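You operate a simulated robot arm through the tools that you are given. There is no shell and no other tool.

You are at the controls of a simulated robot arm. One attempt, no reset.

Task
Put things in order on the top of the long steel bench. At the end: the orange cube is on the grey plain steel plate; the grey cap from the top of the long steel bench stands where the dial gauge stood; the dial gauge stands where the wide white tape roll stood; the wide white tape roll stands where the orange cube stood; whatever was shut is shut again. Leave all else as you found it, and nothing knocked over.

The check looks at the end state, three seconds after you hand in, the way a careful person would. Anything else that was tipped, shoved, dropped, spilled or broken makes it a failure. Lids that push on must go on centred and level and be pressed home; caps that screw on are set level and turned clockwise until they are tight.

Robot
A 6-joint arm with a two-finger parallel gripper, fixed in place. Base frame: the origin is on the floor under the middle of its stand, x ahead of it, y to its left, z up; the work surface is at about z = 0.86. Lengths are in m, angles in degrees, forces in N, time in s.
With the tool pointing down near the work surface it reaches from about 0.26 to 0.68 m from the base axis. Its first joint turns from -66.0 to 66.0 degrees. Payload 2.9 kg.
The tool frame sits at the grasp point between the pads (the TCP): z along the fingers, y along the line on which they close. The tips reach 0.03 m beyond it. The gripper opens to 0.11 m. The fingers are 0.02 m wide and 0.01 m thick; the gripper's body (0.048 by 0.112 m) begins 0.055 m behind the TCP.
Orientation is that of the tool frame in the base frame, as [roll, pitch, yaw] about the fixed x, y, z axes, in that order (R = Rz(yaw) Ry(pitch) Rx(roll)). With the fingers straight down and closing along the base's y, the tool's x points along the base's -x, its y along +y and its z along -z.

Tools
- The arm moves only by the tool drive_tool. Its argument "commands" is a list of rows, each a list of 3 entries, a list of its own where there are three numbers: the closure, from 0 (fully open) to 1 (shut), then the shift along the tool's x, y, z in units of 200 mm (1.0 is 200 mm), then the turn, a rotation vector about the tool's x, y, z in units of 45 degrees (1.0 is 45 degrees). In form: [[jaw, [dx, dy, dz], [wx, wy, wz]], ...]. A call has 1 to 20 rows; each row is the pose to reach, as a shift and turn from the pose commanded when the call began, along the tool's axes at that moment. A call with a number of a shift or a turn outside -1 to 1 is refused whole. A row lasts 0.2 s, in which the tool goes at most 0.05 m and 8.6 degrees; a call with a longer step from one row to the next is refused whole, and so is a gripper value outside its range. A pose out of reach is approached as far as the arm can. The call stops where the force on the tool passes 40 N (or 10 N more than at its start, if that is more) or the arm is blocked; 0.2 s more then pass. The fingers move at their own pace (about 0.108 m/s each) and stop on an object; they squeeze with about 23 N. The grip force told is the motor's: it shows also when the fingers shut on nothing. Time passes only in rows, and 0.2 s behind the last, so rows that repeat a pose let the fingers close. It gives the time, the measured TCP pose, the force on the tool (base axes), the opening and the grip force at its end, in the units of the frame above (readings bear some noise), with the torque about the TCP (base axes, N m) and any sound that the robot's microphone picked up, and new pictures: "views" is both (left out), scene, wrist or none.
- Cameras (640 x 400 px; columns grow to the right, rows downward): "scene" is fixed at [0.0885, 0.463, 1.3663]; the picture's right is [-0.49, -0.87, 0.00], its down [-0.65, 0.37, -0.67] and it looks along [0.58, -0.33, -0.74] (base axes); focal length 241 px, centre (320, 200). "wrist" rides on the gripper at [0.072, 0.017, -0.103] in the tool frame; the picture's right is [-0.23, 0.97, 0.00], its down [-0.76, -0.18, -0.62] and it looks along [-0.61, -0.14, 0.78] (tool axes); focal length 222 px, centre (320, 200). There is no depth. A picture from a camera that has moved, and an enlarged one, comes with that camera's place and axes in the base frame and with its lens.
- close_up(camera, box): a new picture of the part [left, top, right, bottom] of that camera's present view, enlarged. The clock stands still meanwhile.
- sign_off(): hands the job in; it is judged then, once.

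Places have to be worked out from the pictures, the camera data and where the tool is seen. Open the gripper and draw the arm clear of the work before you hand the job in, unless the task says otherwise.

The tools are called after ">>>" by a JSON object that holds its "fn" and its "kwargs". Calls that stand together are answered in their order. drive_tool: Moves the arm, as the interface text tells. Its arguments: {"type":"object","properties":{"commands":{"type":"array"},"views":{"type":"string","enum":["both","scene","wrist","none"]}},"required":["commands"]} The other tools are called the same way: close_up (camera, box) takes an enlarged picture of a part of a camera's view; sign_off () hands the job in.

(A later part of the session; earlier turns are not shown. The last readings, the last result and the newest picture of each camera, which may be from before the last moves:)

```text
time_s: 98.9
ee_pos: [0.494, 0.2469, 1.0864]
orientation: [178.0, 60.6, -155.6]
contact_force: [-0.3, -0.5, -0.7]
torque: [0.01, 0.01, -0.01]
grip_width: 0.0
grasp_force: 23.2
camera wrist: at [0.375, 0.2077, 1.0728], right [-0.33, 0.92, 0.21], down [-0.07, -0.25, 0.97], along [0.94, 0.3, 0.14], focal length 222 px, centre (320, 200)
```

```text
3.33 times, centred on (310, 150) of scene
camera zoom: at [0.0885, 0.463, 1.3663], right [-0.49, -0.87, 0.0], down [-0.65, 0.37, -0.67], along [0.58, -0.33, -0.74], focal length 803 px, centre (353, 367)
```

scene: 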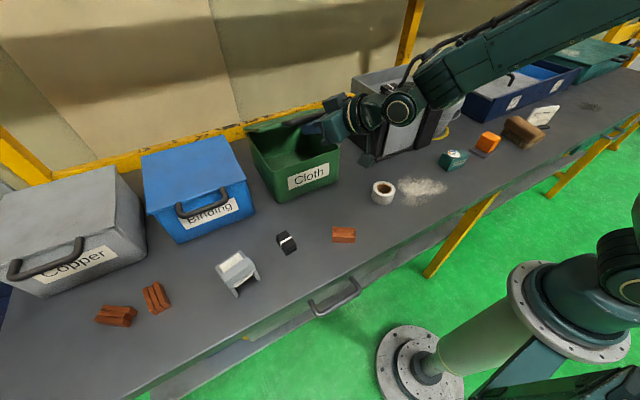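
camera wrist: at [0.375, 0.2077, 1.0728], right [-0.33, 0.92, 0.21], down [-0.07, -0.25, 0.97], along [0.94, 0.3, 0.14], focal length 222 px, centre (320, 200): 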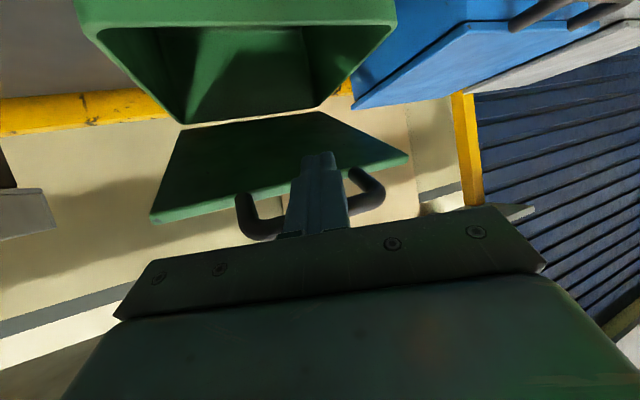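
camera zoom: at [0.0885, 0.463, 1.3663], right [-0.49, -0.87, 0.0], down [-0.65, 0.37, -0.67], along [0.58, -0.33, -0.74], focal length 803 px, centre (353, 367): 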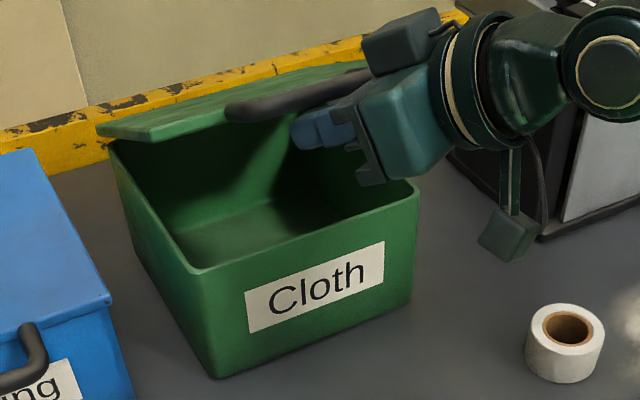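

The Cloth box opens and looks empty at the back; its front floor is still hidden. I move the fingers further under the lid and push it up along its arc to near vertical.

>>> {"fn": "drive_tool", "kwargs": {"commands": [[1, [-0.04, -0.035, 0.066], [0, 0, 0]], [1, [-0.075, -0.07, 0.132], [0, 0, 0]], [1, [-0.112, -0.104, 0.198], [0, 0, 0]], [1, [-0.19, -0.12, 0.205], [0, 0, 0]], [1, [-0.265, -0.14, 0.212], [0, 0, 0]], [1, [-0.34, -0.16, 0.219], [0, 0, 0]], [1, [-0.41, -0.185, 0.244], [0, 0, 0]], [1, [-0.475, -0.21, 0.269], [0, 0, 0]], [1, [-0.543, -0.233, 0.294], [0, 0, 0]], [1, [-0.615, -0.272, 0.353], [0, 0, 0]], [1, [-0.687, -0.31, 0.411], [0, 0, 0]], [1, [-0.758, -0.349, 0.47], [0, 0, 0]]], "views": "both"}}

>>> {"fn": "close_up", "kwargs": {"camera": "scene", "box": [220, 70, 400, 210]}}

```text
time_s: 99.7
ee_pos: [0.5399, 0.2487, 1.0943]
orientation: [178.1, 61.4, -155.5]
contact_force: [-22.7, -8.7, 15.7]
torque: [-0.57, -0.4, -0.7]
grip_width: 0.0001
grasp_force: 23.4
stopped in row 4: the force on the tool passed its limit at 64 N (the readings are from after the stop); the commanded pose is now the measured one
camera wrist: at [0.4207, 0.2096, 1.0794], right [-0.33, 0.92, 0.21], down [-0.08, -0.25, 0.96], along [0.94, 0.3, 0.16], focal length 222 px, centre (320, 200)
```

scene: 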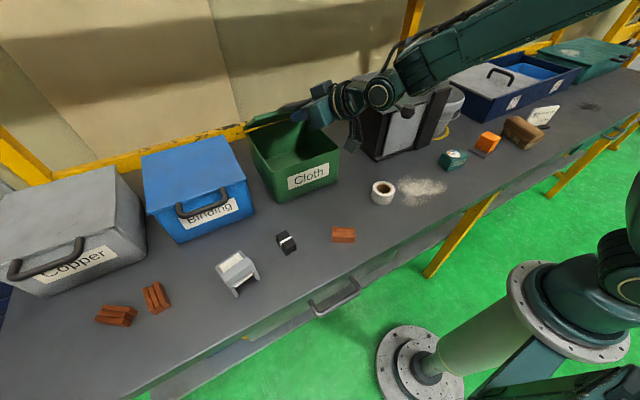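
wrist: 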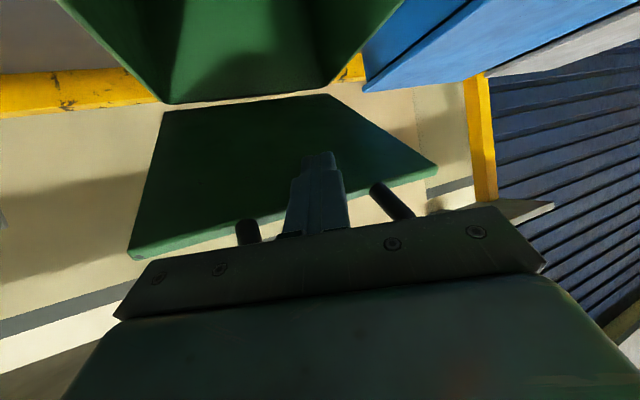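

```text
2.86 times, centred on (310, 140) of scene
camera zoom: at [0.0875, 0.4626, 1.3665], right [-0.49, -0.87, 0.0], down [-0.65, 0.37, -0.67], along [0.58, -0.33, -0.74], focal length 688 px, centre (349, 371)
```

zoom: 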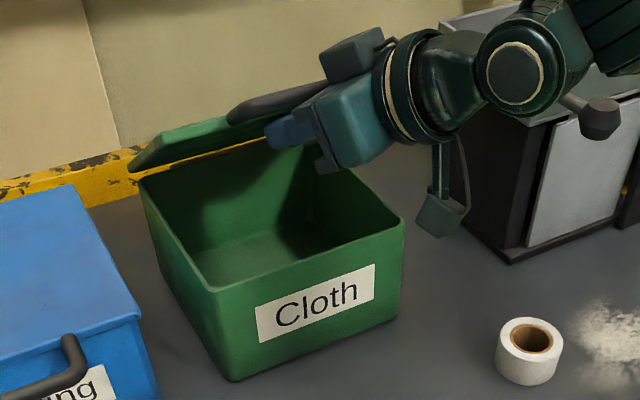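

The handle bar ran up against the gripper body, jamming the push radially. I back off 2.5 cm along the tool so only the fingertips carry the lid, and check.

>>> {"fn": "drive_tool", "kwargs": {"commands": [[1, [0, 0, -0.04], [0, 0, 0]], [1, [0, 0, -0.085], [0, 0, 0]], [1, [0, 0, -0.125], [0, 0, 0]], [1, [0, 0, -0.125], [0, 0, 0]]], "views": "both"}}

>>> {"fn": "close_up", "kwargs": {"camera": "scene", "box": [220, 70, 400, 210]}}

```text
time_s: 100.7
ee_pos: [0.5221, 0.2398, 1.103]
orientation: [177.9, 61.1, -155.5]
contact_force: [0.0, 0.4, -1.6]
torque: [0.0, -0.03, 0.02]
grip_width: 0.0
grasp_force: 23.8
camera wrist: at [0.4022, 0.2001, 1.0888], right [-0.33, 0.92, 0.22], down [-0.07, -0.25, 0.96], along [0.94, 0.3, 0.15], focal length 222 px, centre (320, 200)
```

scene: 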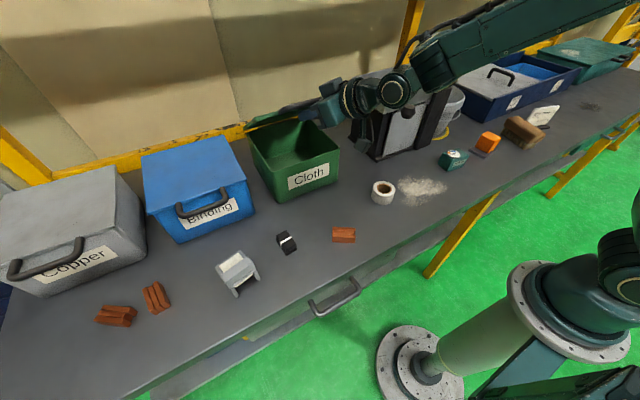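
wrist: 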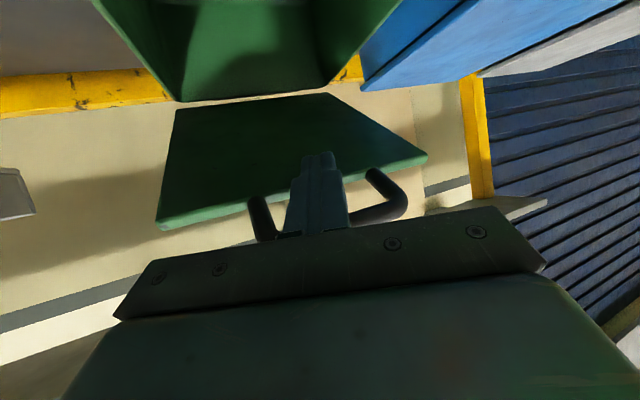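

```text
2.86 times, centred on (310, 140) of scene
camera zoom: at [0.0885, 0.463, 1.3663], right [-0.49, -0.87, 0.0], down [-0.65, 0.37, -0.67], along [0.58, -0.33, -0.74], focal length 688 px, centre (349, 371)
```

zoom: 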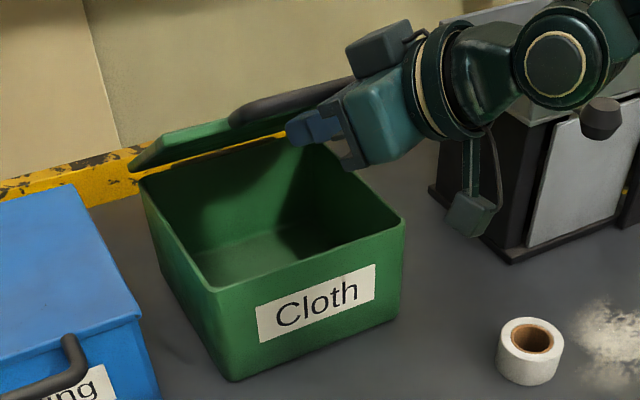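

The fingertips now carry the lid near its front edge. I follow the hinge arc in small steps up to about 60°.

>>> {"fn": "drive_tool", "kwargs": {"commands": [[1, [-0.065, -0.02, 0.015], [0, 0, 0]], [1, [-0.125, -0.037, 0.03], [0, 0, 0]], [1, [-0.19, -0.055, 0.044], [0, 0, 0]], [1, [-0.249, -0.075, 0.058], [0, 0, 0]], [1, [-0.305, -0.098, 0.084], [0, 0, 0]], [1, [-0.36, -0.12, 0.11], [0, 0, 0]], [1, [-0.415, -0.14, 0.138], [0, 0, 0]], [1, [-0.466, -0.163, 0.166], [0, 0, 0]], [1, [-0.466, -0.163, 0.166], [0, 0, 0]]], "views": "both"}}

>>> {"fn": "close_up", "kwargs": {"camera": "scene", "box": [220, 50, 400, 210]}}

```text
time_s: 102.7
ee_pos: [0.6028, 0.2411, 1.1697]
orientation: [178.0, 61.0, -155.6]
contact_force: [-1.2, -0.8, -2.9]
torque: [-0.02, 0.06, 0.01]
grip_width: 0.0002
grasp_force: 22.9
camera wrist: at [0.4829, 0.2022, 1.1549], right [-0.33, 0.92, 0.21], down [-0.07, -0.25, 0.97], along [0.94, 0.3, 0.15], focal length 222 px, centre (320, 200)
```

scene: 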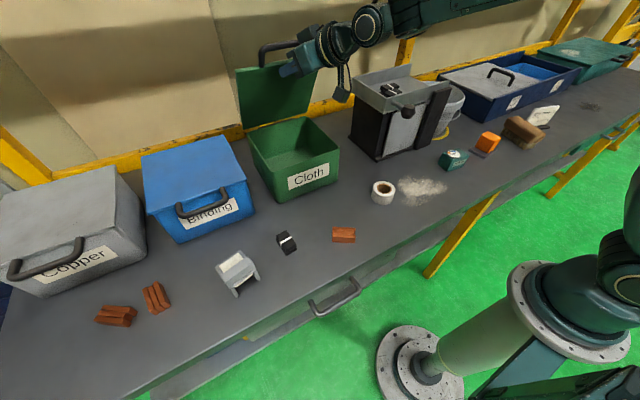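
wrist: 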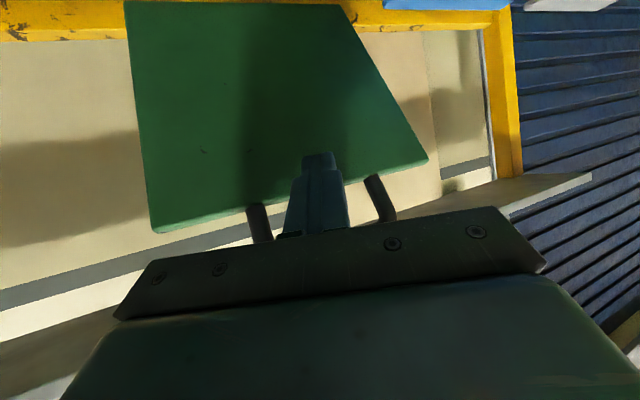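

```text
2.50 times, centred on (310, 130) of scene
camera zoom: at [0.0885, 0.463, 1.3663], right [-0.49, -0.87, 0.0], down [-0.65, 0.37, -0.67], along [0.58, -0.33, -0.74], focal length 602 px, centre (345, 375)
```

zoom: 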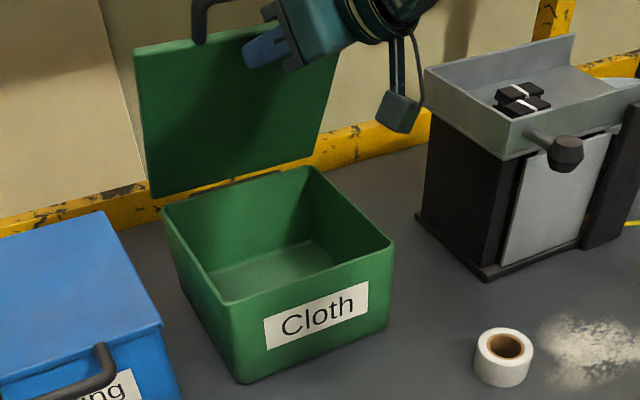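

The lid is now about 65–70° open and the box looks empty except for the unseen strip behind its front wall. I continue pushing it past vertical so it may rest open.

>>> {"fn": "drive_tool", "kwargs": {"commands": [[1, [-0.06, -0.032, 0.05], [0, 0, 0]], [1, [-0.12, -0.065, 0.1], [0, 0, 0]], [1, [-0.18, -0.098, 0.148], [0, 0, 0]], [1, [-0.24, -0.13, 0.197], [0, 0, 0]], [1, [-0.27, -0.156, 0.246], [0, 0, 0]], [1, [-0.3, -0.182, 0.296], [0, 0, 0]], [1, [-0.33, -0.21, 0.345], [0, 0, 0]], [1, [-0.361, -0.235, 0.395], [0, 0, 0]], [1, [-0.361, -0.235, 0.395], [0, 0, 0]]], "views": "both"}}

>>> {"fn": "close_up", "kwargs": {"camera": "scene", "box": [220, 30, 400, 210]}}

```text
time_s: 104.7
ee_pos: [0.7172, 0.2451, 1.1926]
orientation: [177.9, 61.0, -155.5]
contact_force: [0.0, -0.1, 0.1]
torque: [0.0, -0.05, -0.02]
grip_width: 0.0002
grasp_force: 23.0
camera wrist: at [0.597, 0.206, 1.1787], right [-0.33, 0.92, 0.21], down [-0.07, -0.25, 0.96], along [0.94, 0.3, 0.15], focal length 222 px, centre (320, 200)
```

scene: 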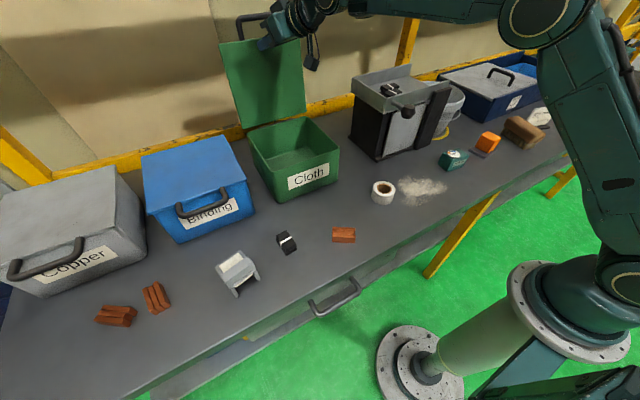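
wrist: 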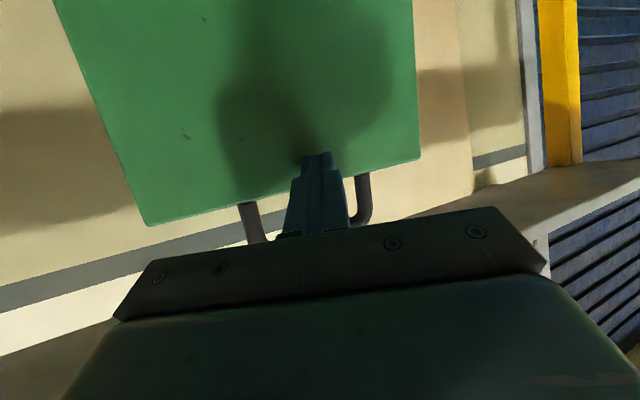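

```text
2.22 times, centred on (310, 120) of scene
camera zoom: at [0.0885, 0.463, 1.3663], right [-0.49, -0.87, 0.0], down [-0.65, 0.37, -0.67], along [0.58, -0.33, -0.74], focal length 535 px, centre (342, 378)
```

zoom: 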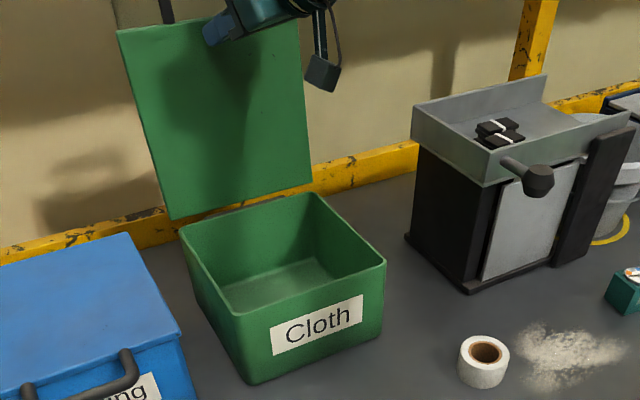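

The lid reads no load now: it is past vertical. I withdraw the fingers straight back and see whether it stays open.

>>> {"fn": "drive_tool", "kwargs": {"commands": [[1, [0.05, 0.035, -0.058], [0, 0, 0]], [1, [0.1, 0.07, -0.117], [0, 0, 0]], [1, [0.16, 0.105, -0.175], [0, 0, 0]], [1, [0.21, 0.14, -0.234], [0, 0, 0]], [1, [0.26, 0.172, -0.29], [0, 0, 0]], [1, [0.31, 0.207, -0.35], [0, 0, 0]], [1, [0.31, 0.207, -0.35], [0, 0, 0]]], "views": "both"}}

>>> {"fn": "close_up", "kwargs": {"camera": "scene", "box": [220, 30, 400, 210]}}

```text
time_s: 106.3
ee_pos: [0.6157, 0.2428, 1.1728]
orientation: [178.0, 61.1, -155.5]
contact_force: [0.4, -0.1, 0.1]
torque: [0.0, 0.03, 0.01]
grip_width: 0.0001
grasp_force: 23.1
camera wrist: at [0.4967, 0.2033, 1.1592], right [-0.33, 0.92, 0.21], down [-0.07, -0.25, 0.96], along [0.94, 0.3, 0.15], focal length 222 px, centre (320, 200)
```

scene: 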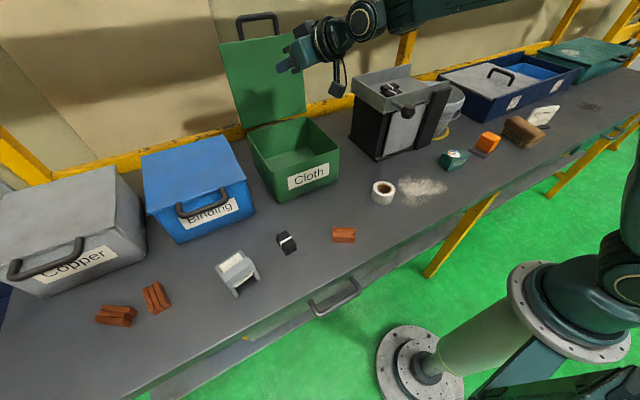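
wrist: 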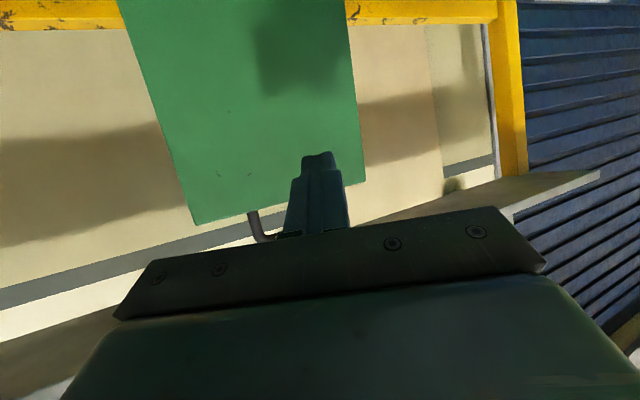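

```text
2.22 times, centred on (310, 120) of scene
camera zoom: at [0.0885, 0.463, 1.3663], right [-0.49, -0.87, 0.0], down [-0.65, 0.37, -0.67], along [0.58, -0.33, -0.74], focal length 535 px, centre (342, 378)
```

zoom: 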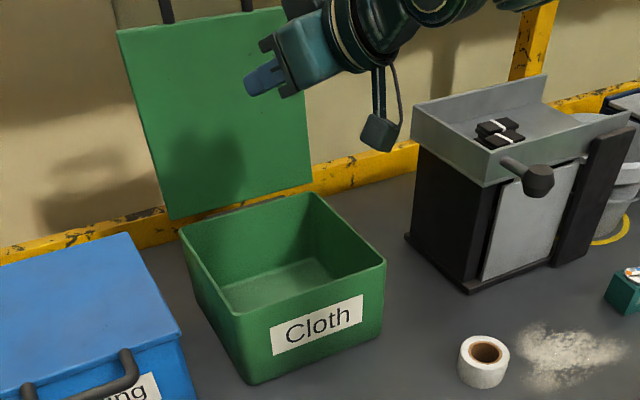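

The lid stays open by itself. I back away and level the tool to look down into the box.

>>> {"fn": "drive_tool", "kwargs": {"commands": [[1, [0.03, 0.03, -0.1], [0, 0.1, 0]], [1, [0.06, 0.06, -0.2], [0, 0.25, 0]], [1, [0.09, 0.09, -0.3], [0, 0.42, 0]], [1, [0.11, 0.11, -0.4], [0, 0.6, 0]], [1, [0.13, 0.14, -0.5], [0, 0.77, 0]], [1, [0.153, 0.16, -0.587], [0, 0.94, 0]], [1, [0.153, 0.16, -0.587], [0, 1.0, 0]], [1, [0.153, 0.16, -0.587], [0, 1.0, 0]]], "views": "wrist"}}

```text
time_s: 108.1
ee_pos: [0.4979, 0.2204, 1.2026]
orientation: [179.0, 15.9, -154.1]
contact_force: [-0.8, -0.3, -0.1]
torque: [0.02, 0.04, 0.0]
grip_width: 0.0
grasp_force: 23.1
camera wrist: at [0.4029, 0.1915, 1.2817], right [-0.23, 0.97, 0.08], down [0.59, 0.08, 0.81], along [0.78, 0.23, -0.59], focal length 222 px, centre (320, 200)
```

wrist: 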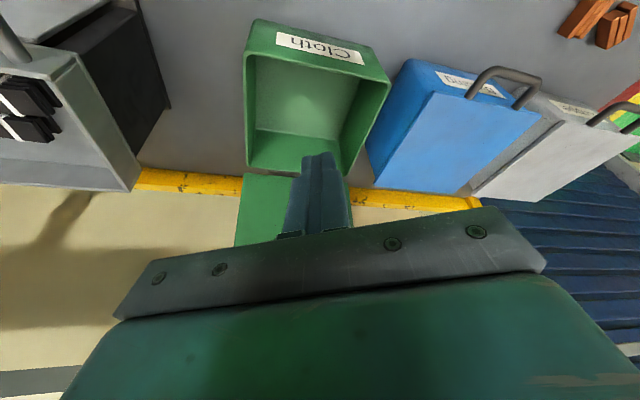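

>>> {"fn": "close_up", "kwargs": {"camera": "wrist", "box": [220, 10, 410, 190]}}

>>> {"fn": "close_up", "kwargs": {"camera": "scene", "box": [220, 30, 400, 210]}}

```text
2.22 times, centred on (315, 100) of wrist
camera zoom: at [0.4029, 0.1915, 1.2817], right [-0.23, 0.97, 0.08], down [0.59, 0.08, 0.81], along [0.78, 0.23, -0.59], focal length 494 px, centre (331, 422)
```

zoom: 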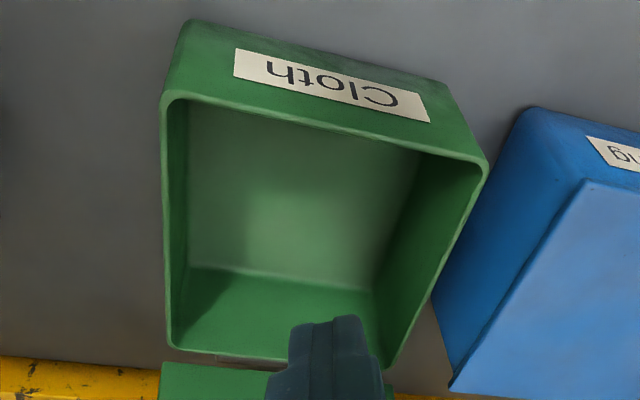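

```text
2.22 times, centred on (310, 120) of scene
camera zoom: at [0.0885, 0.463, 1.3663], right [-0.49, -0.87, 0.0], down [-0.65, 0.37, -0.67], along [0.58, -0.33, -0.74], focal length 535 px, centre (342, 378)
```

zoom: 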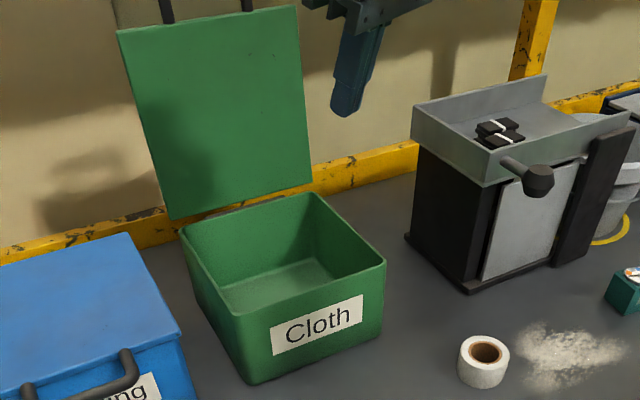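

The Cloth box is empty, so I must close it again. The lid leans back at about 97°; I turn the gripper by 90° about its axis so its fingers can take the handle bar from above and below.

>>> {"fn": "drive_tool", "kwargs": {"commands": [[1, [0, 0, -0.02], [-0.062, -0.076, 0.1286]], [1, [0, 0, -0.04], [-0.124, -0.152, 0.257]], [1, [0, 0, -0.06], [-0.186, -0.228, 0.386]], [1, [0, 0, -0.08], [-0.248, -0.304, 0.514]], [1, [0, 0, -0.1], [-0.31, -0.38, 0.643]], [1, [0, 0, -0.1], [-0.31, -0.38, 0.643]]], "views": "none"}}

>>> {"fn": "drive_tool", "kwargs": {"commands": [[0.5, [0, 0, 0], [-0.062, -0.076, 0.1286]], [0.5, [0, 0, 0], [-0.124, -0.152, 0.257]], [0.5, [0, 0, 0], [-0.186, -0.228, 0.386]], [0.5, [0, 0, 0], [-0.248, -0.304, 0.514]], [0.5, [0, 0, 0], [-0.31, -0.38, 0.643]], [0.5, [0, 0, 0], [-0.31, -0.38, 0.643]]], "views": "none"}}

>>> {"fn": "drive_tool", "kwargs": {"commands": [[0.5, [0, 0, 0], [-0.062, -0.076, 0.1286]], [0.5, [0, 0, 0], [-0.124, -0.152, 0.257]], [0.5, [0, 0, 0], [-0.186, -0.228, 0.386]], [0.5, [0, 0, 0], [-0.248, -0.304, 0.514]], [0.5, [0, 0, 0], [-0.31, -0.38, 0.643]], [0.5, [0, 0, 0], [-0.31, -0.38, 0.643]]], "views": "both"}}

```text
time_s: 109.5
ee_pos: [0.4921, 0.2168, 1.2239]
orientation: [151.9, 25.7, 171.3]
contact_force: [-0.1, -0.5, 0.5]
torque: [0.02, 0.01, 0.02]
grip_width: 0.0004
grasp_force: 23.3
```

```text
time_s: 110.9
ee_pos: [0.4926, 0.2179, 1.2237]
orientation: [123.6, 18.7, 135.8]
contact_force: [-0.1, -0.7, -0.7]
torque: [0.0, -0.01, -0.02]
grip_width: 0.0552
grasp_force: 0.0
```

```text
time_s: 112.3
ee_pos: [0.4918, 0.2174, 1.2226]
orientation: [104.9, -1.0, 108.2]
contact_force: [-0.7, -0.5, 0.0]
torque: [0.0, 0.0, -0.03]
grip_width: 0.0551
grasp_force: 0.1
camera wrist: at [0.3802, 0.2555, 1.2662], right [0.31, -0.15, 0.94], down [-0.38, -0.93, -0.02], along [0.87, -0.35, -0.35], focal length 222 px, centre (320, 200)
```

scene: 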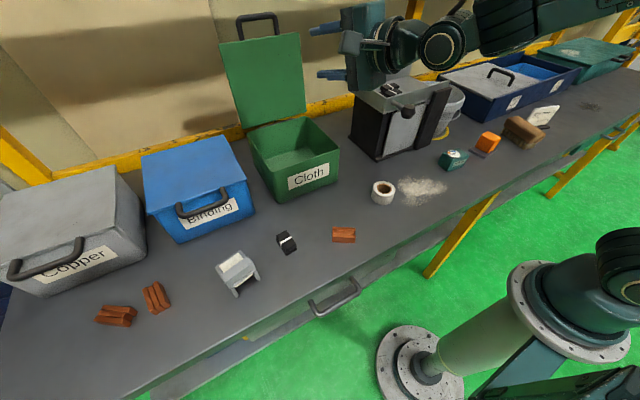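
wrist: 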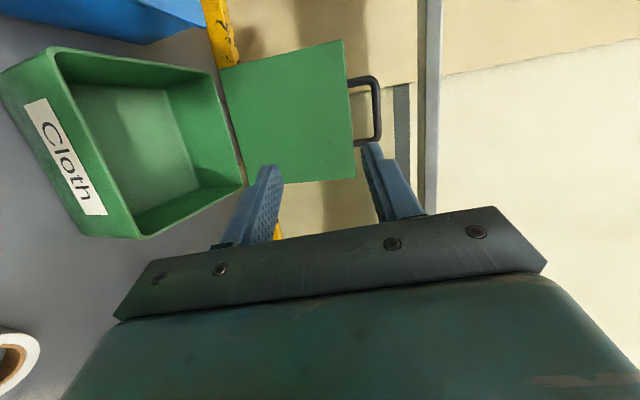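

The gripper is turned correctly and I see the bar at about (0.753, 0.252, 1.229). I narrow the fingers and approach in line with the bar, stopping 6 cm short.

>>> {"fn": "drive_tool", "kwargs": {"commands": [[0.67, [-0.05, 0.08, 0.18], [0, 0, 0]], [0.67, [-0.1, 0.16, 0.36], [0, 0, 0]], [0.67, [-0.15, 0.24, 0.54], [0, 0, 0]], [0.67, [-0.2, 0.31, 0.72], [0, 0, 0]], [0.67, [-0.24, 0.37, 0.88], [0, 0, 0]], [0.67, [-0.24, 0.37, 0.88], [0, 0, 0]]], "views": "both"}}

>>> {"fn": "close_up", "kwargs": {"camera": "wrist", "box": [200, 40, 460, 240]}}

```text
time_s: 113.7
ee_pos: [0.6879, 0.2316, 1.248]
orientation: [104.9, -0.9, 108.3]
contact_force: [-0.1, -0.1, -0.2]
torque: [0.01, 0.05, -0.01]
grip_width: 0.0361
grasp_force: 0.0
camera wrist: at [0.5753, 0.2699, 1.292], right [0.32, -0.15, 0.94], down [-0.38, -0.93, -0.02], along [0.87, -0.35, -0.35], focal length 222 px, centre (320, 200)
```

scene: 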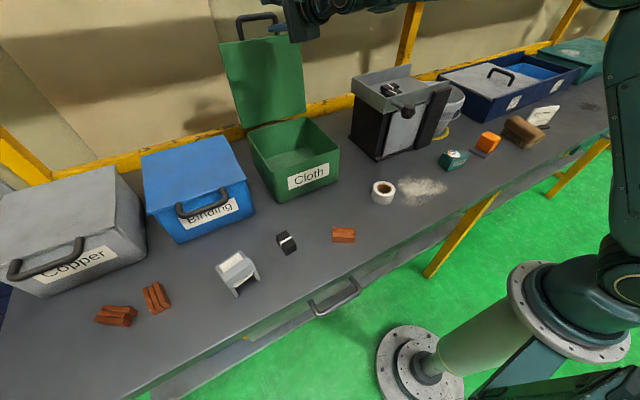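
wrist: 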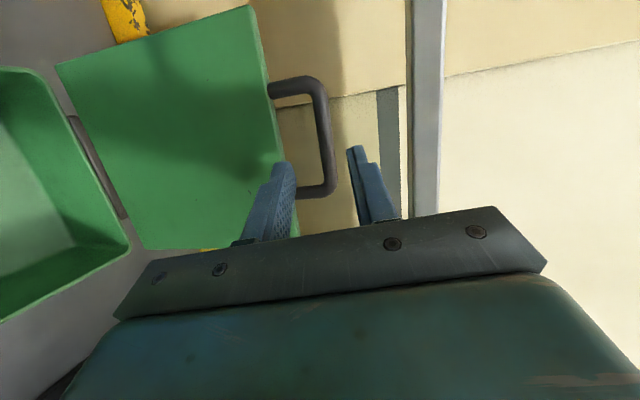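

```text
2.00 times, centred on (330, 140) of wrist
camera zoom: at [0.5753, 0.2699, 1.292], right [0.32, -0.15, 0.94], down [-0.38, -0.93, -0.02], along [0.87, -0.35, -0.35], focal length 444 px, centre (300, 320)
```

zoom: 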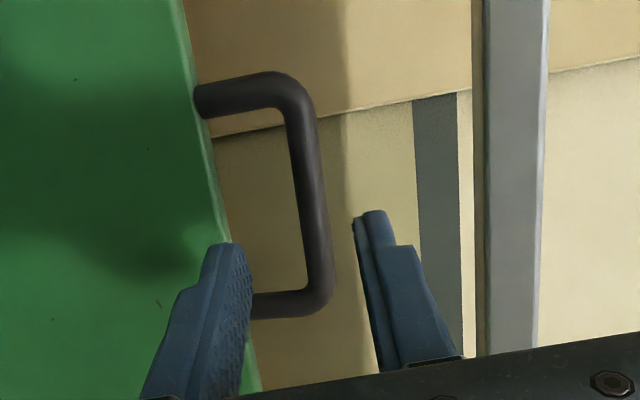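

The bar sits between the finger lines. I advance 6 cm so the lower finger enters the handle loop, then close on the bar.

>>> {"fn": "drive_tool", "kwargs": {"commands": [[0.67, [0, 0.015, 0.08], [0, 0, 0]], [0.67, [0, 0.015, 0.16], [0, 0, 0]], [0.67, [0, 0.015, 0.24], [0, 0, 0]], [0.67, [0, 0.015, 0.3], [0, 0, 0]], [0.67, [0, 0.015, 0.3], [0, 0, 0]]], "views": "wrist"}}

>>> {"fn": "close_up", "kwargs": {"camera": "wrist", "box": [200, 40, 460, 240]}}

```text
time_s: 114.9
ee_pos: [0.7444, 0.2476, 1.2359]
orientation: [105.0, -1.0, 108.1]
contact_force: [-0.5, -0.6, 0.0]
torque: [0.02, -0.06, 0.02]
grip_width: 0.0361
grasp_force: 0.0
camera wrist: at [0.6317, 0.2865, 1.279], right [0.31, -0.15, 0.94], down [-0.38, -0.93, -0.02], along [0.87, -0.35, -0.35], focal length 222 px, centre (320, 200)
```

wrist: 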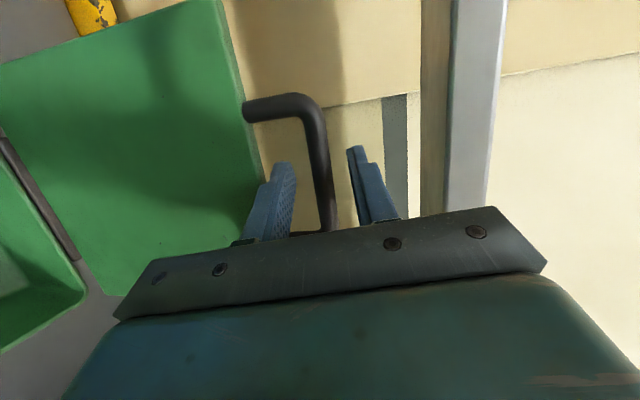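

```text
2.00 times, centred on (330, 140) of wrist
camera zoom: at [0.6317, 0.2865, 1.279], right [0.31, -0.15, 0.94], down [-0.38, -0.93, -0.02], along [0.87, -0.35, -0.35], focal length 444 px, centre (300, 320)
```

zoom: 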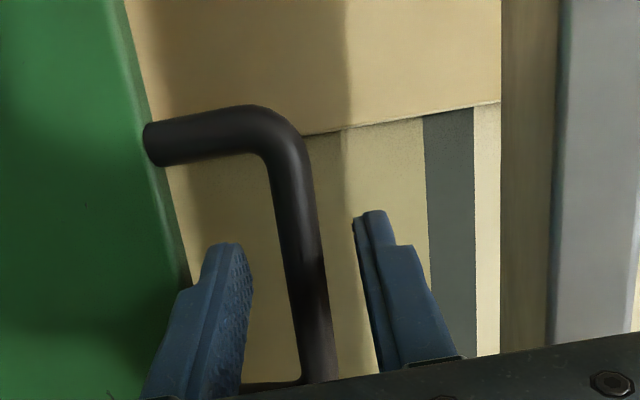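

The bar lies between the fingers. I close the grip on it.

>>> {"fn": "drive_tool", "kwargs": {"commands": [[1, [0, 0, 0], [0, 0, 0]], [1, [0, 0, 0], [0, 0, 0]], [1, [0, 0, 0], [0, 0, 0]]], "views": "wrist"}}

```text
time_s: 115.7
ee_pos: [0.7442, 0.2493, 1.2373]
orientation: [104.8, -1.0, 108.2]
contact_force: [2.1, 1.3, 5.4]
torque: [1.04, -0.12, -0.29]
grip_width: 0.0134
grasp_force: 45.3
camera wrist: at [0.6313, 0.2865, 1.2802], right [0.31, -0.15, 0.94], down [-0.38, -0.93, -0.03], along [0.87, -0.35, -0.35], focal length 222 px, centre (320, 200)
```

wrist: 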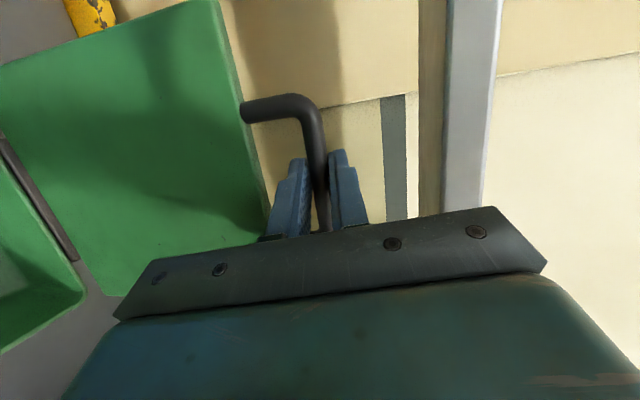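

The bar is gripped (13.4 mm). I swing the lid forward along its hinge arc, first from about 97° to 70°.

>>> {"fn": "drive_tool", "kwargs": {"commands": [[1, [0.024, -0.015, -0.072], [0, 0, 0]], [1, [0.048, -0.029, -0.144], [0, 0, 0]], [1, [0.081, -0.059, -0.241], [0, 0, 0]], [1, [0.115, -0.099, -0.335], [0, 0, 0]], [1, [0.147, -0.148, -0.425], [0, 0, 0]], [1, [0.178, -0.204, -0.51], [0, 0, 0]]], "views": "both"}}

```text
time_s: 117.1
ee_pos: [0.6285, 0.2474, 1.2265]
orientation: [104.6, -0.9, 108.1]
contact_force: [-2.5, -3.5, 14.8]
torque: [1.02, -0.4, 0.09]
grip_width: 0.0137
grasp_force: 45.1
camera wrist: at [0.5157, 0.2868, 1.2691], right [0.31, -0.15, 0.94], down [-0.38, -0.92, -0.03], along [0.87, -0.35, -0.34], focal length 222 px, centre (320, 200)
```

scene: 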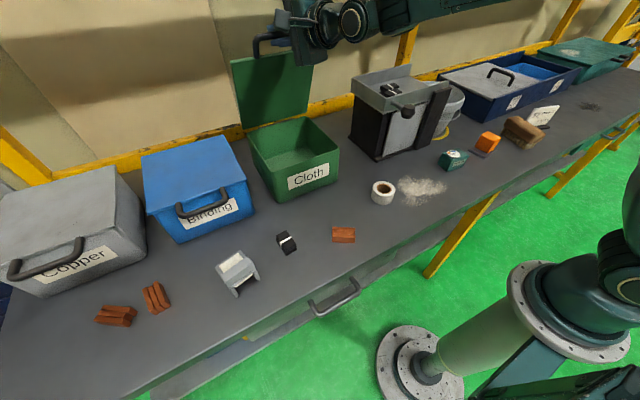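
wrist: 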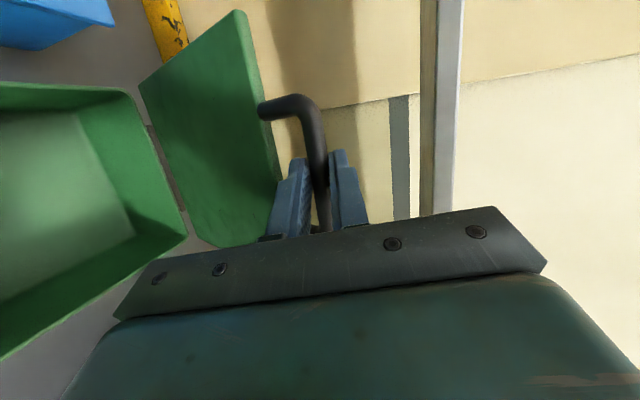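

The lid follows well. I continue the arc from 70° down to about 30°.

>>> {"fn": "drive_tool", "kwargs": {"commands": [[1, [0.025, -0.05, -0.067], [0, 0, 0]], [1, [0.049, -0.102, -0.132], [0, 0, 0]], [1, [0.072, -0.163, -0.19], [0, 0, 0]], [1, [0.094, -0.227, -0.244], [0, 0, 0]], [1, [0.115, -0.296, -0.292], [0, 0, 0]], [1, [0.134, -0.368, -0.338], [0, 0, 0]], [1, [0.152, -0.444, -0.376], [0, 0, 0]], [1, [0.168, -0.522, -0.411], [0, 0, 0]], [1, [0.183, -0.603, -0.439], [0, 0, 0]], [1, [0.196, -0.686, -0.464], [0, 0, 0]]], "views": "both"}}

```text
time_s: 119.3
ee_pos: [0.4949, 0.248, 1.1119]
orientation: [105.2, -0.9, 108.2]
contact_force: [-10.4, -11.9, 4.1]
torque: [0.9, -0.06, -0.34]
grip_width: 0.0136
grasp_force: 45.0
camera wrist: at [0.3835, 0.2871, 1.1563], right [0.32, -0.15, 0.94], down [-0.38, -0.93, -0.02], along [0.87, -0.35, -0.35], focal length 222 px, centre (320, 200)
```

scene: 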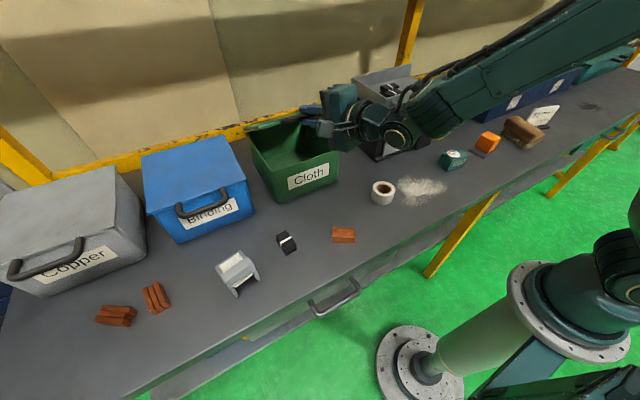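
wrist: 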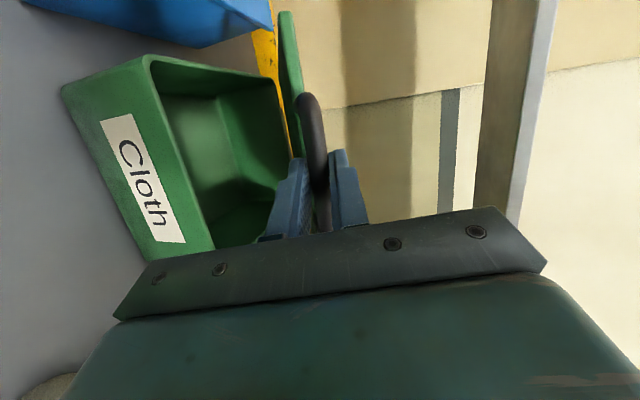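

Now the last part of the arc, down to just above the rim.

>>> {"fn": "drive_tool", "kwargs": {"commands": [[1, [0.01, -0.09, -0.013], [0, 0, 0]], [1, [0.02, -0.183, -0.025], [0, 0, 0]], [1, [0.027, -0.27, -0.026], [0, 0, 0]], [1, [0.033, -0.356, -0.026], [0, 0, 0]], [1, [0.035, -0.43, -0.018], [0, 0, 0]], [1, [0.037, -0.506, -0.008], [0, 0, 0]], [1, [0.037, -0.56, 0.003], [0, 0, 0]], [1, [0.037, -0.591, 0.01], [0, 0, 0]], [1, [0.037, -0.591, 0.01], [0, 0, 0]]], "views": "both"}}

>>> {"fn": "close_up", "kwargs": {"camera": "scene", "box": [220, 90, 400, 210]}}

```text
time_s: 121.3
ee_pos: [0.4666, 0.2482, 0.9996]
orientation: [105.0, -0.8, 108.1]
contact_force: [0.3, 1.9, -0.5]
torque: [1.03, -0.08, -0.05]
grip_width: 0.0136
grasp_force: 45.4
camera wrist: at [0.3532, 0.287, 1.0426], right [0.32, -0.15, 0.94], down [-0.38, -0.93, -0.02], along [0.87, -0.35, -0.35], focal length 222 px, centre (320, 200)
```

scene: 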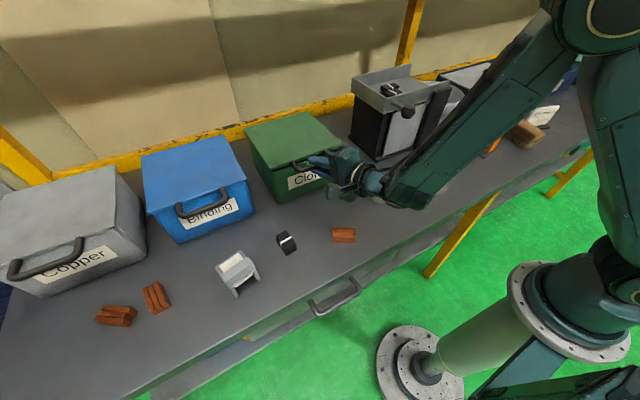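
wrist: 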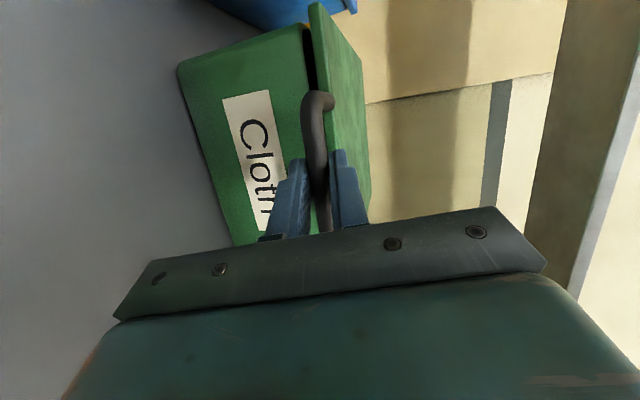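

```text
3.33 times, centred on (310, 150) of scene
camera zoom: at [0.0885, 0.463, 1.3663], right [-0.49, -0.87, 0.0], down [-0.65, 0.37, -0.67], along [0.58, -0.33, -0.74], focal length 803 px, centre (353, 367)
```

zoom: 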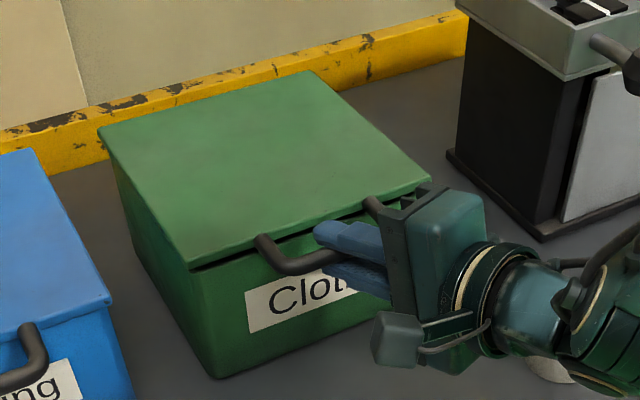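

The lid is almost shut. I lower the last centimetre, then open the fingers slightly and withdraw.

>>> {"fn": "drive_tool", "kwargs": {"commands": [[1, [0, -0.025, 0.007], [0, 0, 0]], [1, [0, -0.05, 0.013], [0, 0, 0]], [1, [0, -0.055, 0.013], [0, 0, 0]], [0.67, [0, -0.055, 0.013], [0, 0, 0]], [0.67, [0, -0.055, 0.013], [0, 0, 0]], [0.67, [0, -0.055, -0.05], [0, 0, 0]], [0.67, [0, -0.055, -0.15], [0, 0, 0]], [0.67, [0, -0.055, -0.28], [0, 0, 0]], [0.67, [0, 0.05, -0.4], [0, 0, 0]], [0.67, [0, 0.2, -0.45], [0, 0, 0]], [0.67, [0, 0.2, -0.45], [0, 0, 0]]], "views": "both"}}

>>> {"fn": "close_up", "kwargs": {"camera": "scene", "box": [220, 90, 400, 210]}}

```text
time_s: 123.7
ee_pos: [0.3949, 0.2226, 1.0624]
orientation: [105.0, -0.9, 108.2]
contact_force: [-0.1, -0.3, -0.4]
torque: [0.01, 0.0, 0.01]
grip_width: 0.0366
grasp_force: 0.1
camera wrist: at [0.2818, 0.2616, 1.106], right [0.32, -0.15, 0.94], down [-0.38, -0.93, -0.02], along [0.87, -0.35, -0.35], focal length 222 px, centre (320, 200)
```

scene: 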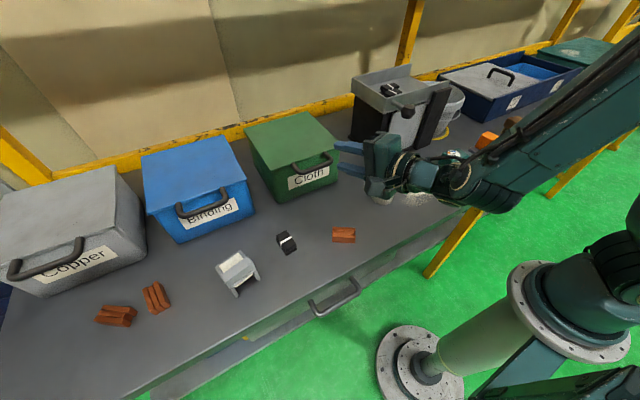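
wrist: 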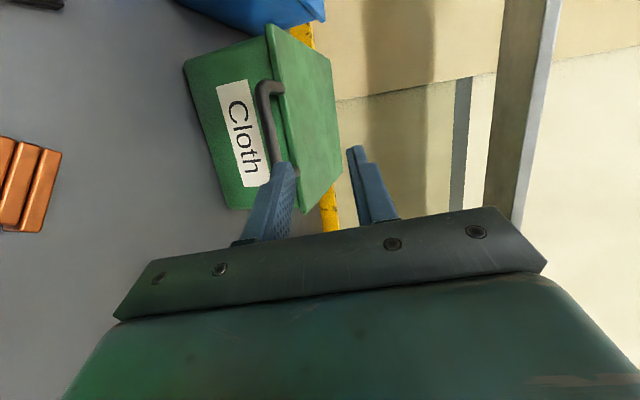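

```text
3.33 times, centred on (310, 150) of scene
camera zoom: at [0.0885, 0.463, 1.3663], right [-0.49, -0.87, 0.0], down [-0.65, 0.37, -0.67], along [0.58, -0.33, -0.74], focal length 803 px, centre (353, 367)
```

zoom: 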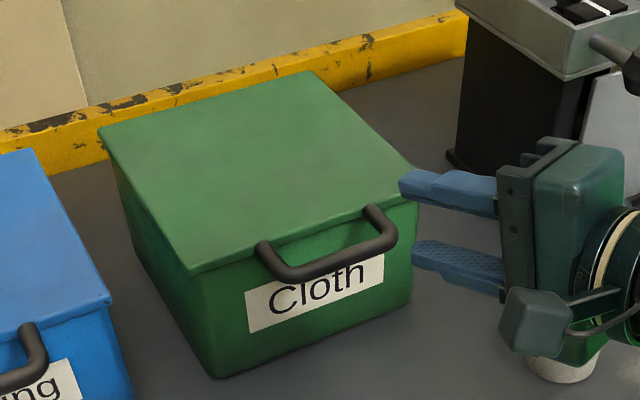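

The Cloth lid is shut again and the box stands as before. I restore the normal tool orientation in three steps while pulling back to free space.

>>> {"fn": "drive_tool", "kwargs": {"commands": [[0.67, [0, 0.05, -0.05], [0.062, 0.076, -0.1286]], [0.67, [0, 0.1, -0.1], [0.124, 0.152, -0.257]], [0.67, [0, 0.15, -0.15], [0.186, 0.228, -0.386]], [0.67, [0, 0.2, -0.2], [0.248, 0.304, -0.514]], [0.67, [0, 0.25, -0.2], [0.31, 0.38, -0.643]], [0.67, [0, 0.25, -0.2], [0.31, 0.38, -0.643]]], "views": "none"}}

>>> {"fn": "drive_tool", "kwargs": {"commands": [[1, [0, 0, 0], [0.062, 0.076, -0.1286]], [1, [0, 0, 0], [0.124, 0.152, -0.257]], [1, [0, 0, 0], [0.186, 0.228, -0.386]], [1, [0, 0, 0], [0.248, 0.304, -0.514]], [1, [0, 0, 0], [0.31, 0.38, -0.643]], [1, [0, 0, 0], [0.31, 0.38, -0.643]]], "views": "none"}}

>>> {"fn": "drive_tool", "kwargs": {"commands": [[1, [0, 0, 0], [0.062, 0.076, -0.1286]], [1, [0, 0, 0], [0.124, 0.152, -0.257]], [1, [0, 0, 0], [0.186, 0.228, -0.386]], [1, [0, 0, 0], [0.248, 0.304, -0.514]], [1, [0, 0, 0], [0.31, 0.38, -0.643]], [1, [0, 0, 0], [0.31, 0.38, -0.643]]], "views": "both"}}

```text
time_s: 125.1
ee_pos: [0.3691, 0.2143, 1.12]
orientation: [123.8, 18.7, 135.9]
contact_force: [0.3, 0.1, 0.1]
torque: [-0.01, 0.03, 0.03]
grip_width: 0.0363
grasp_force: 0.0
```

```text
time_s: 126.5
ee_pos: [0.3706, 0.2139, 1.1211]
orientation: [152.0, 25.7, 171.6]
contact_force: [0.3, -0.2, -0.7]
torque: [-0.01, 0.02, -0.01]
grip_width: 0.0
grasp_force: 23.3
```

```text
time_s: 127.9
ee_pos: [0.3705, 0.214, 1.1216]
orientation: [179.0, 16.1, -154.0]
contact_force: [-0.5, 0.2, 0.0]
torque: [0.02, 0.02, -0.04]
grip_width: 0.0002
grasp_force: 23.1
camera wrist: at [0.2755, 0.1853, 1.2], right [-0.23, 0.97, 0.08], down [0.59, 0.08, 0.81], along [0.78, 0.23, -0.59], focal length 222 px, centre (320, 200)
```

scene: 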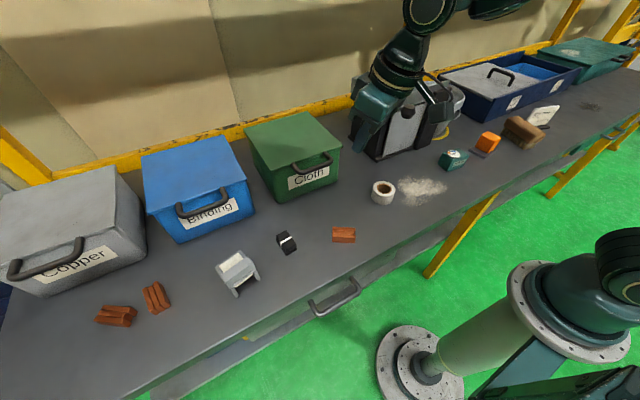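
wrist: 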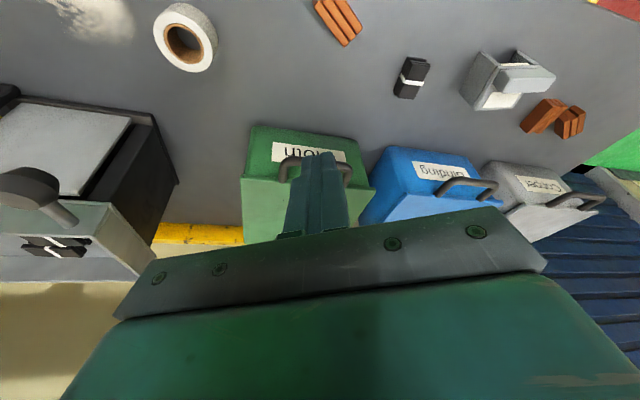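

All is as before. One place remains unseen: the low interior of the housing from its open right side. I go round there with closed fingers for a better angle.

>>> {"fn": "drive_tool", "kwargs": {"commands": [[1, [0.08, -0.17, -0.02], [0, 0.06, 0]], [1, [0.16, -0.34, -0.05], [0, 0.12, 0]], [1, [0.24, -0.51, -0.07], [0, 0.18, 0]], [1, [0.32, -0.68, -0.1], [0, 0.25, 0]], [1, [0.4, -0.85, -0.12], [0, 0.31, 0]], [1, [0.45, -0.98, -0.15], [0, 0.356, 0]], [1, [0.45, -0.98, -0.15], [0, 0.356, 0]]], "views": "none"}}

```text
time_s: 129.5
ee_pos: [0.3731, -0.0054, 1.1194]
orientation: [179.0, 0.1, -153.8]
contact_force: [0.0, -0.3, -0.5]
torque: [-0.02, 0.01, 0.01]
grip_width: 0.0001
grasp_force: 22.8
```

>>> {"fn": "drive_tool", "kwargs": {"commands": [[1, [0.09, -0.18, 0], [0, 0, -0.09]], [1, [0.18, -0.36, 0], [0, 0, -0.18]], [1, [0.27, -0.54, 0], [0, 0, -0.27]], [1, [0.36, -0.72, 0], [0, 0, -0.36]], [1, [0.44, -0.897, 0], [0, 0, -0.44]], [1, [0.44, -0.897, 0], [0, 0, -0.44]]], "views": "none"}}

>>> {"fn": "drive_tool", "kwargs": {"commands": [[1, [0.08, -0.15, 0.03], [0, 0, -0.09]], [1, [0.15, -0.3, 0.06], [0, 0, -0.18]], [1, [0.22, -0.46, 0.1], [0, 0, -0.27]], [1, [0.29, -0.62, 0.15], [0, 0, -0.36]], [1, [0.34, -0.78, 0.2], [0, 0, -0.44]], [1, [0.34, -0.78, 0.2], [0, 0, -0.44]]], "views": "none"}}

```text
time_s: 130.9
ee_pos: [0.3718, -0.2035, 1.12]
orientation: [179.1, 0.4, -133.8]
contact_force: [0.3, -0.8, -0.8]
torque: [0.0, -0.01, 0.01]
grip_width: 0.0
grasp_force: 22.9
```

```text
time_s: 132.3
ee_pos: [0.4364, -0.3613, 1.0759]
orientation: [179.3, 0.8, -114.1]
contact_force: [-0.4, 0.4, 0.1]
torque: [0.0, 0.01, 0.01]
grip_width: 0.0
grasp_force: 23.3
```

>>> {"fn": "drive_tool", "kwargs": {"commands": [[1, [0, -0.03, 0.03], [0, -0.13, 0]], [1, [0, -0.06, 0.08], [0, -0.26, 0]], [1, [0, -0.09, 0.15], [0, -0.4, 0]], [1, [0, -0.12, 0.23], [0, -0.53, 0]], [1, [0.005, -0.14, 0.31], [0, -0.67, 0]], [1, [0.005, -0.161, 0.38], [0, -0.78, 0]], [1, [0.005, -0.161, 0.38], [0, -0.78, 0]]], "views": "both"}}

>>> {"fn": "close_up", "kwargs": {"camera": "wrist", "box": [200, 40, 460, 240]}}

```text
time_s: 133.9
ee_pos: [0.4393, -0.3289, 0.9742]
orientation: [179.4, 35.6, -114.7]
contact_force: [0.5, -0.6, -0.4]
torque: [-0.02, 0.0, 0.0]
grip_width: 0.0
grasp_force: 23.2
out of reach, approached as far as the arm can: row 2, 3, 4, 5, 6, 7
camera wrist: at [0.3753, -0.43, 1.015], right [-0.81, 0.57, 0.14], down [0.27, 0.16, 0.95], along [0.52, 0.81, -0.28], focal length 222 px, centre (320, 200)
```

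scene: 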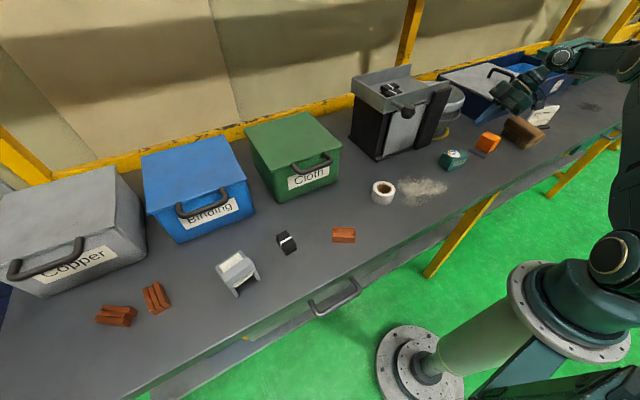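
wrist: 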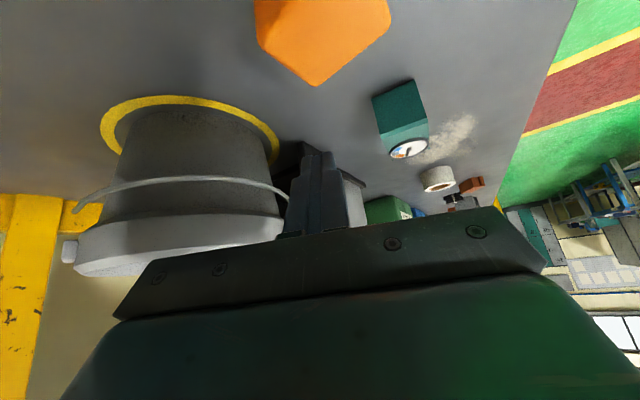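

```text
2.00 times, centred on (330, 140) of wrist
camera zoom: at [0.3753, -0.43, 1.015], right [-0.81, 0.57, 0.14], down [0.27, 0.16, 0.95], along [0.52, 0.81, -0.28], focal length 444 px, centre (300, 320)
```

zoom: 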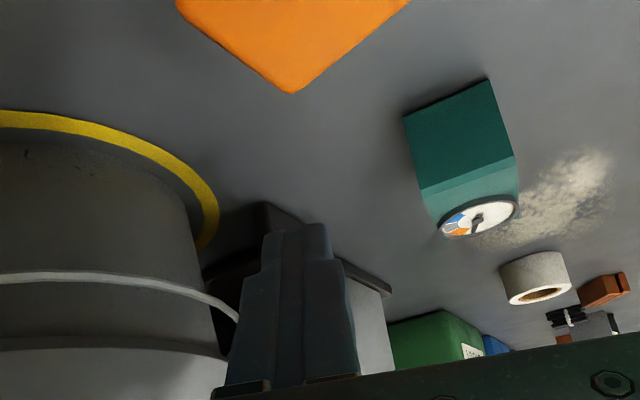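

>>> {"fn": "close_up", "kwargs": {"camera": "wrist", "box": [262, 130, 312, 215]}}

>>> {"fn": "close_up", "kwargs": {"camera": "wrist", "box": [265, 150, 300, 180]}}

```text
4.71 times, centred on (287, 172) of wrist
camera zoom: at [0.3753, -0.43, 1.015], right [-0.81, 0.57, 0.14], down [0.27, 0.16, 0.95], along [0.52, 0.81, -0.28], focal length 1045 px, centre (475, 329)
```

zoom: 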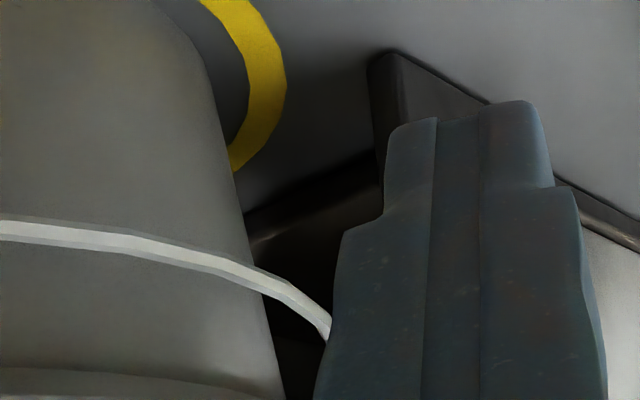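

```text
13.33 times, centred on (282, 165) of wrist
camera zoom: at [0.3753, -0.43, 1.015], right [-0.81, 0.57, 0.14], down [0.27, 0.16, 0.95], along [0.52, 0.81, -0.28], focal length 2962 px, centre (820, 667)
```

zoom: 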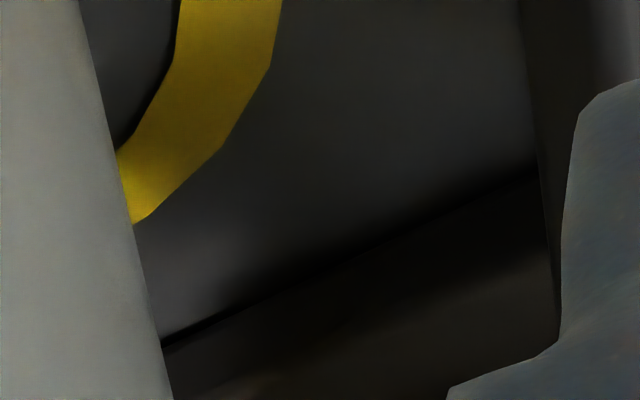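

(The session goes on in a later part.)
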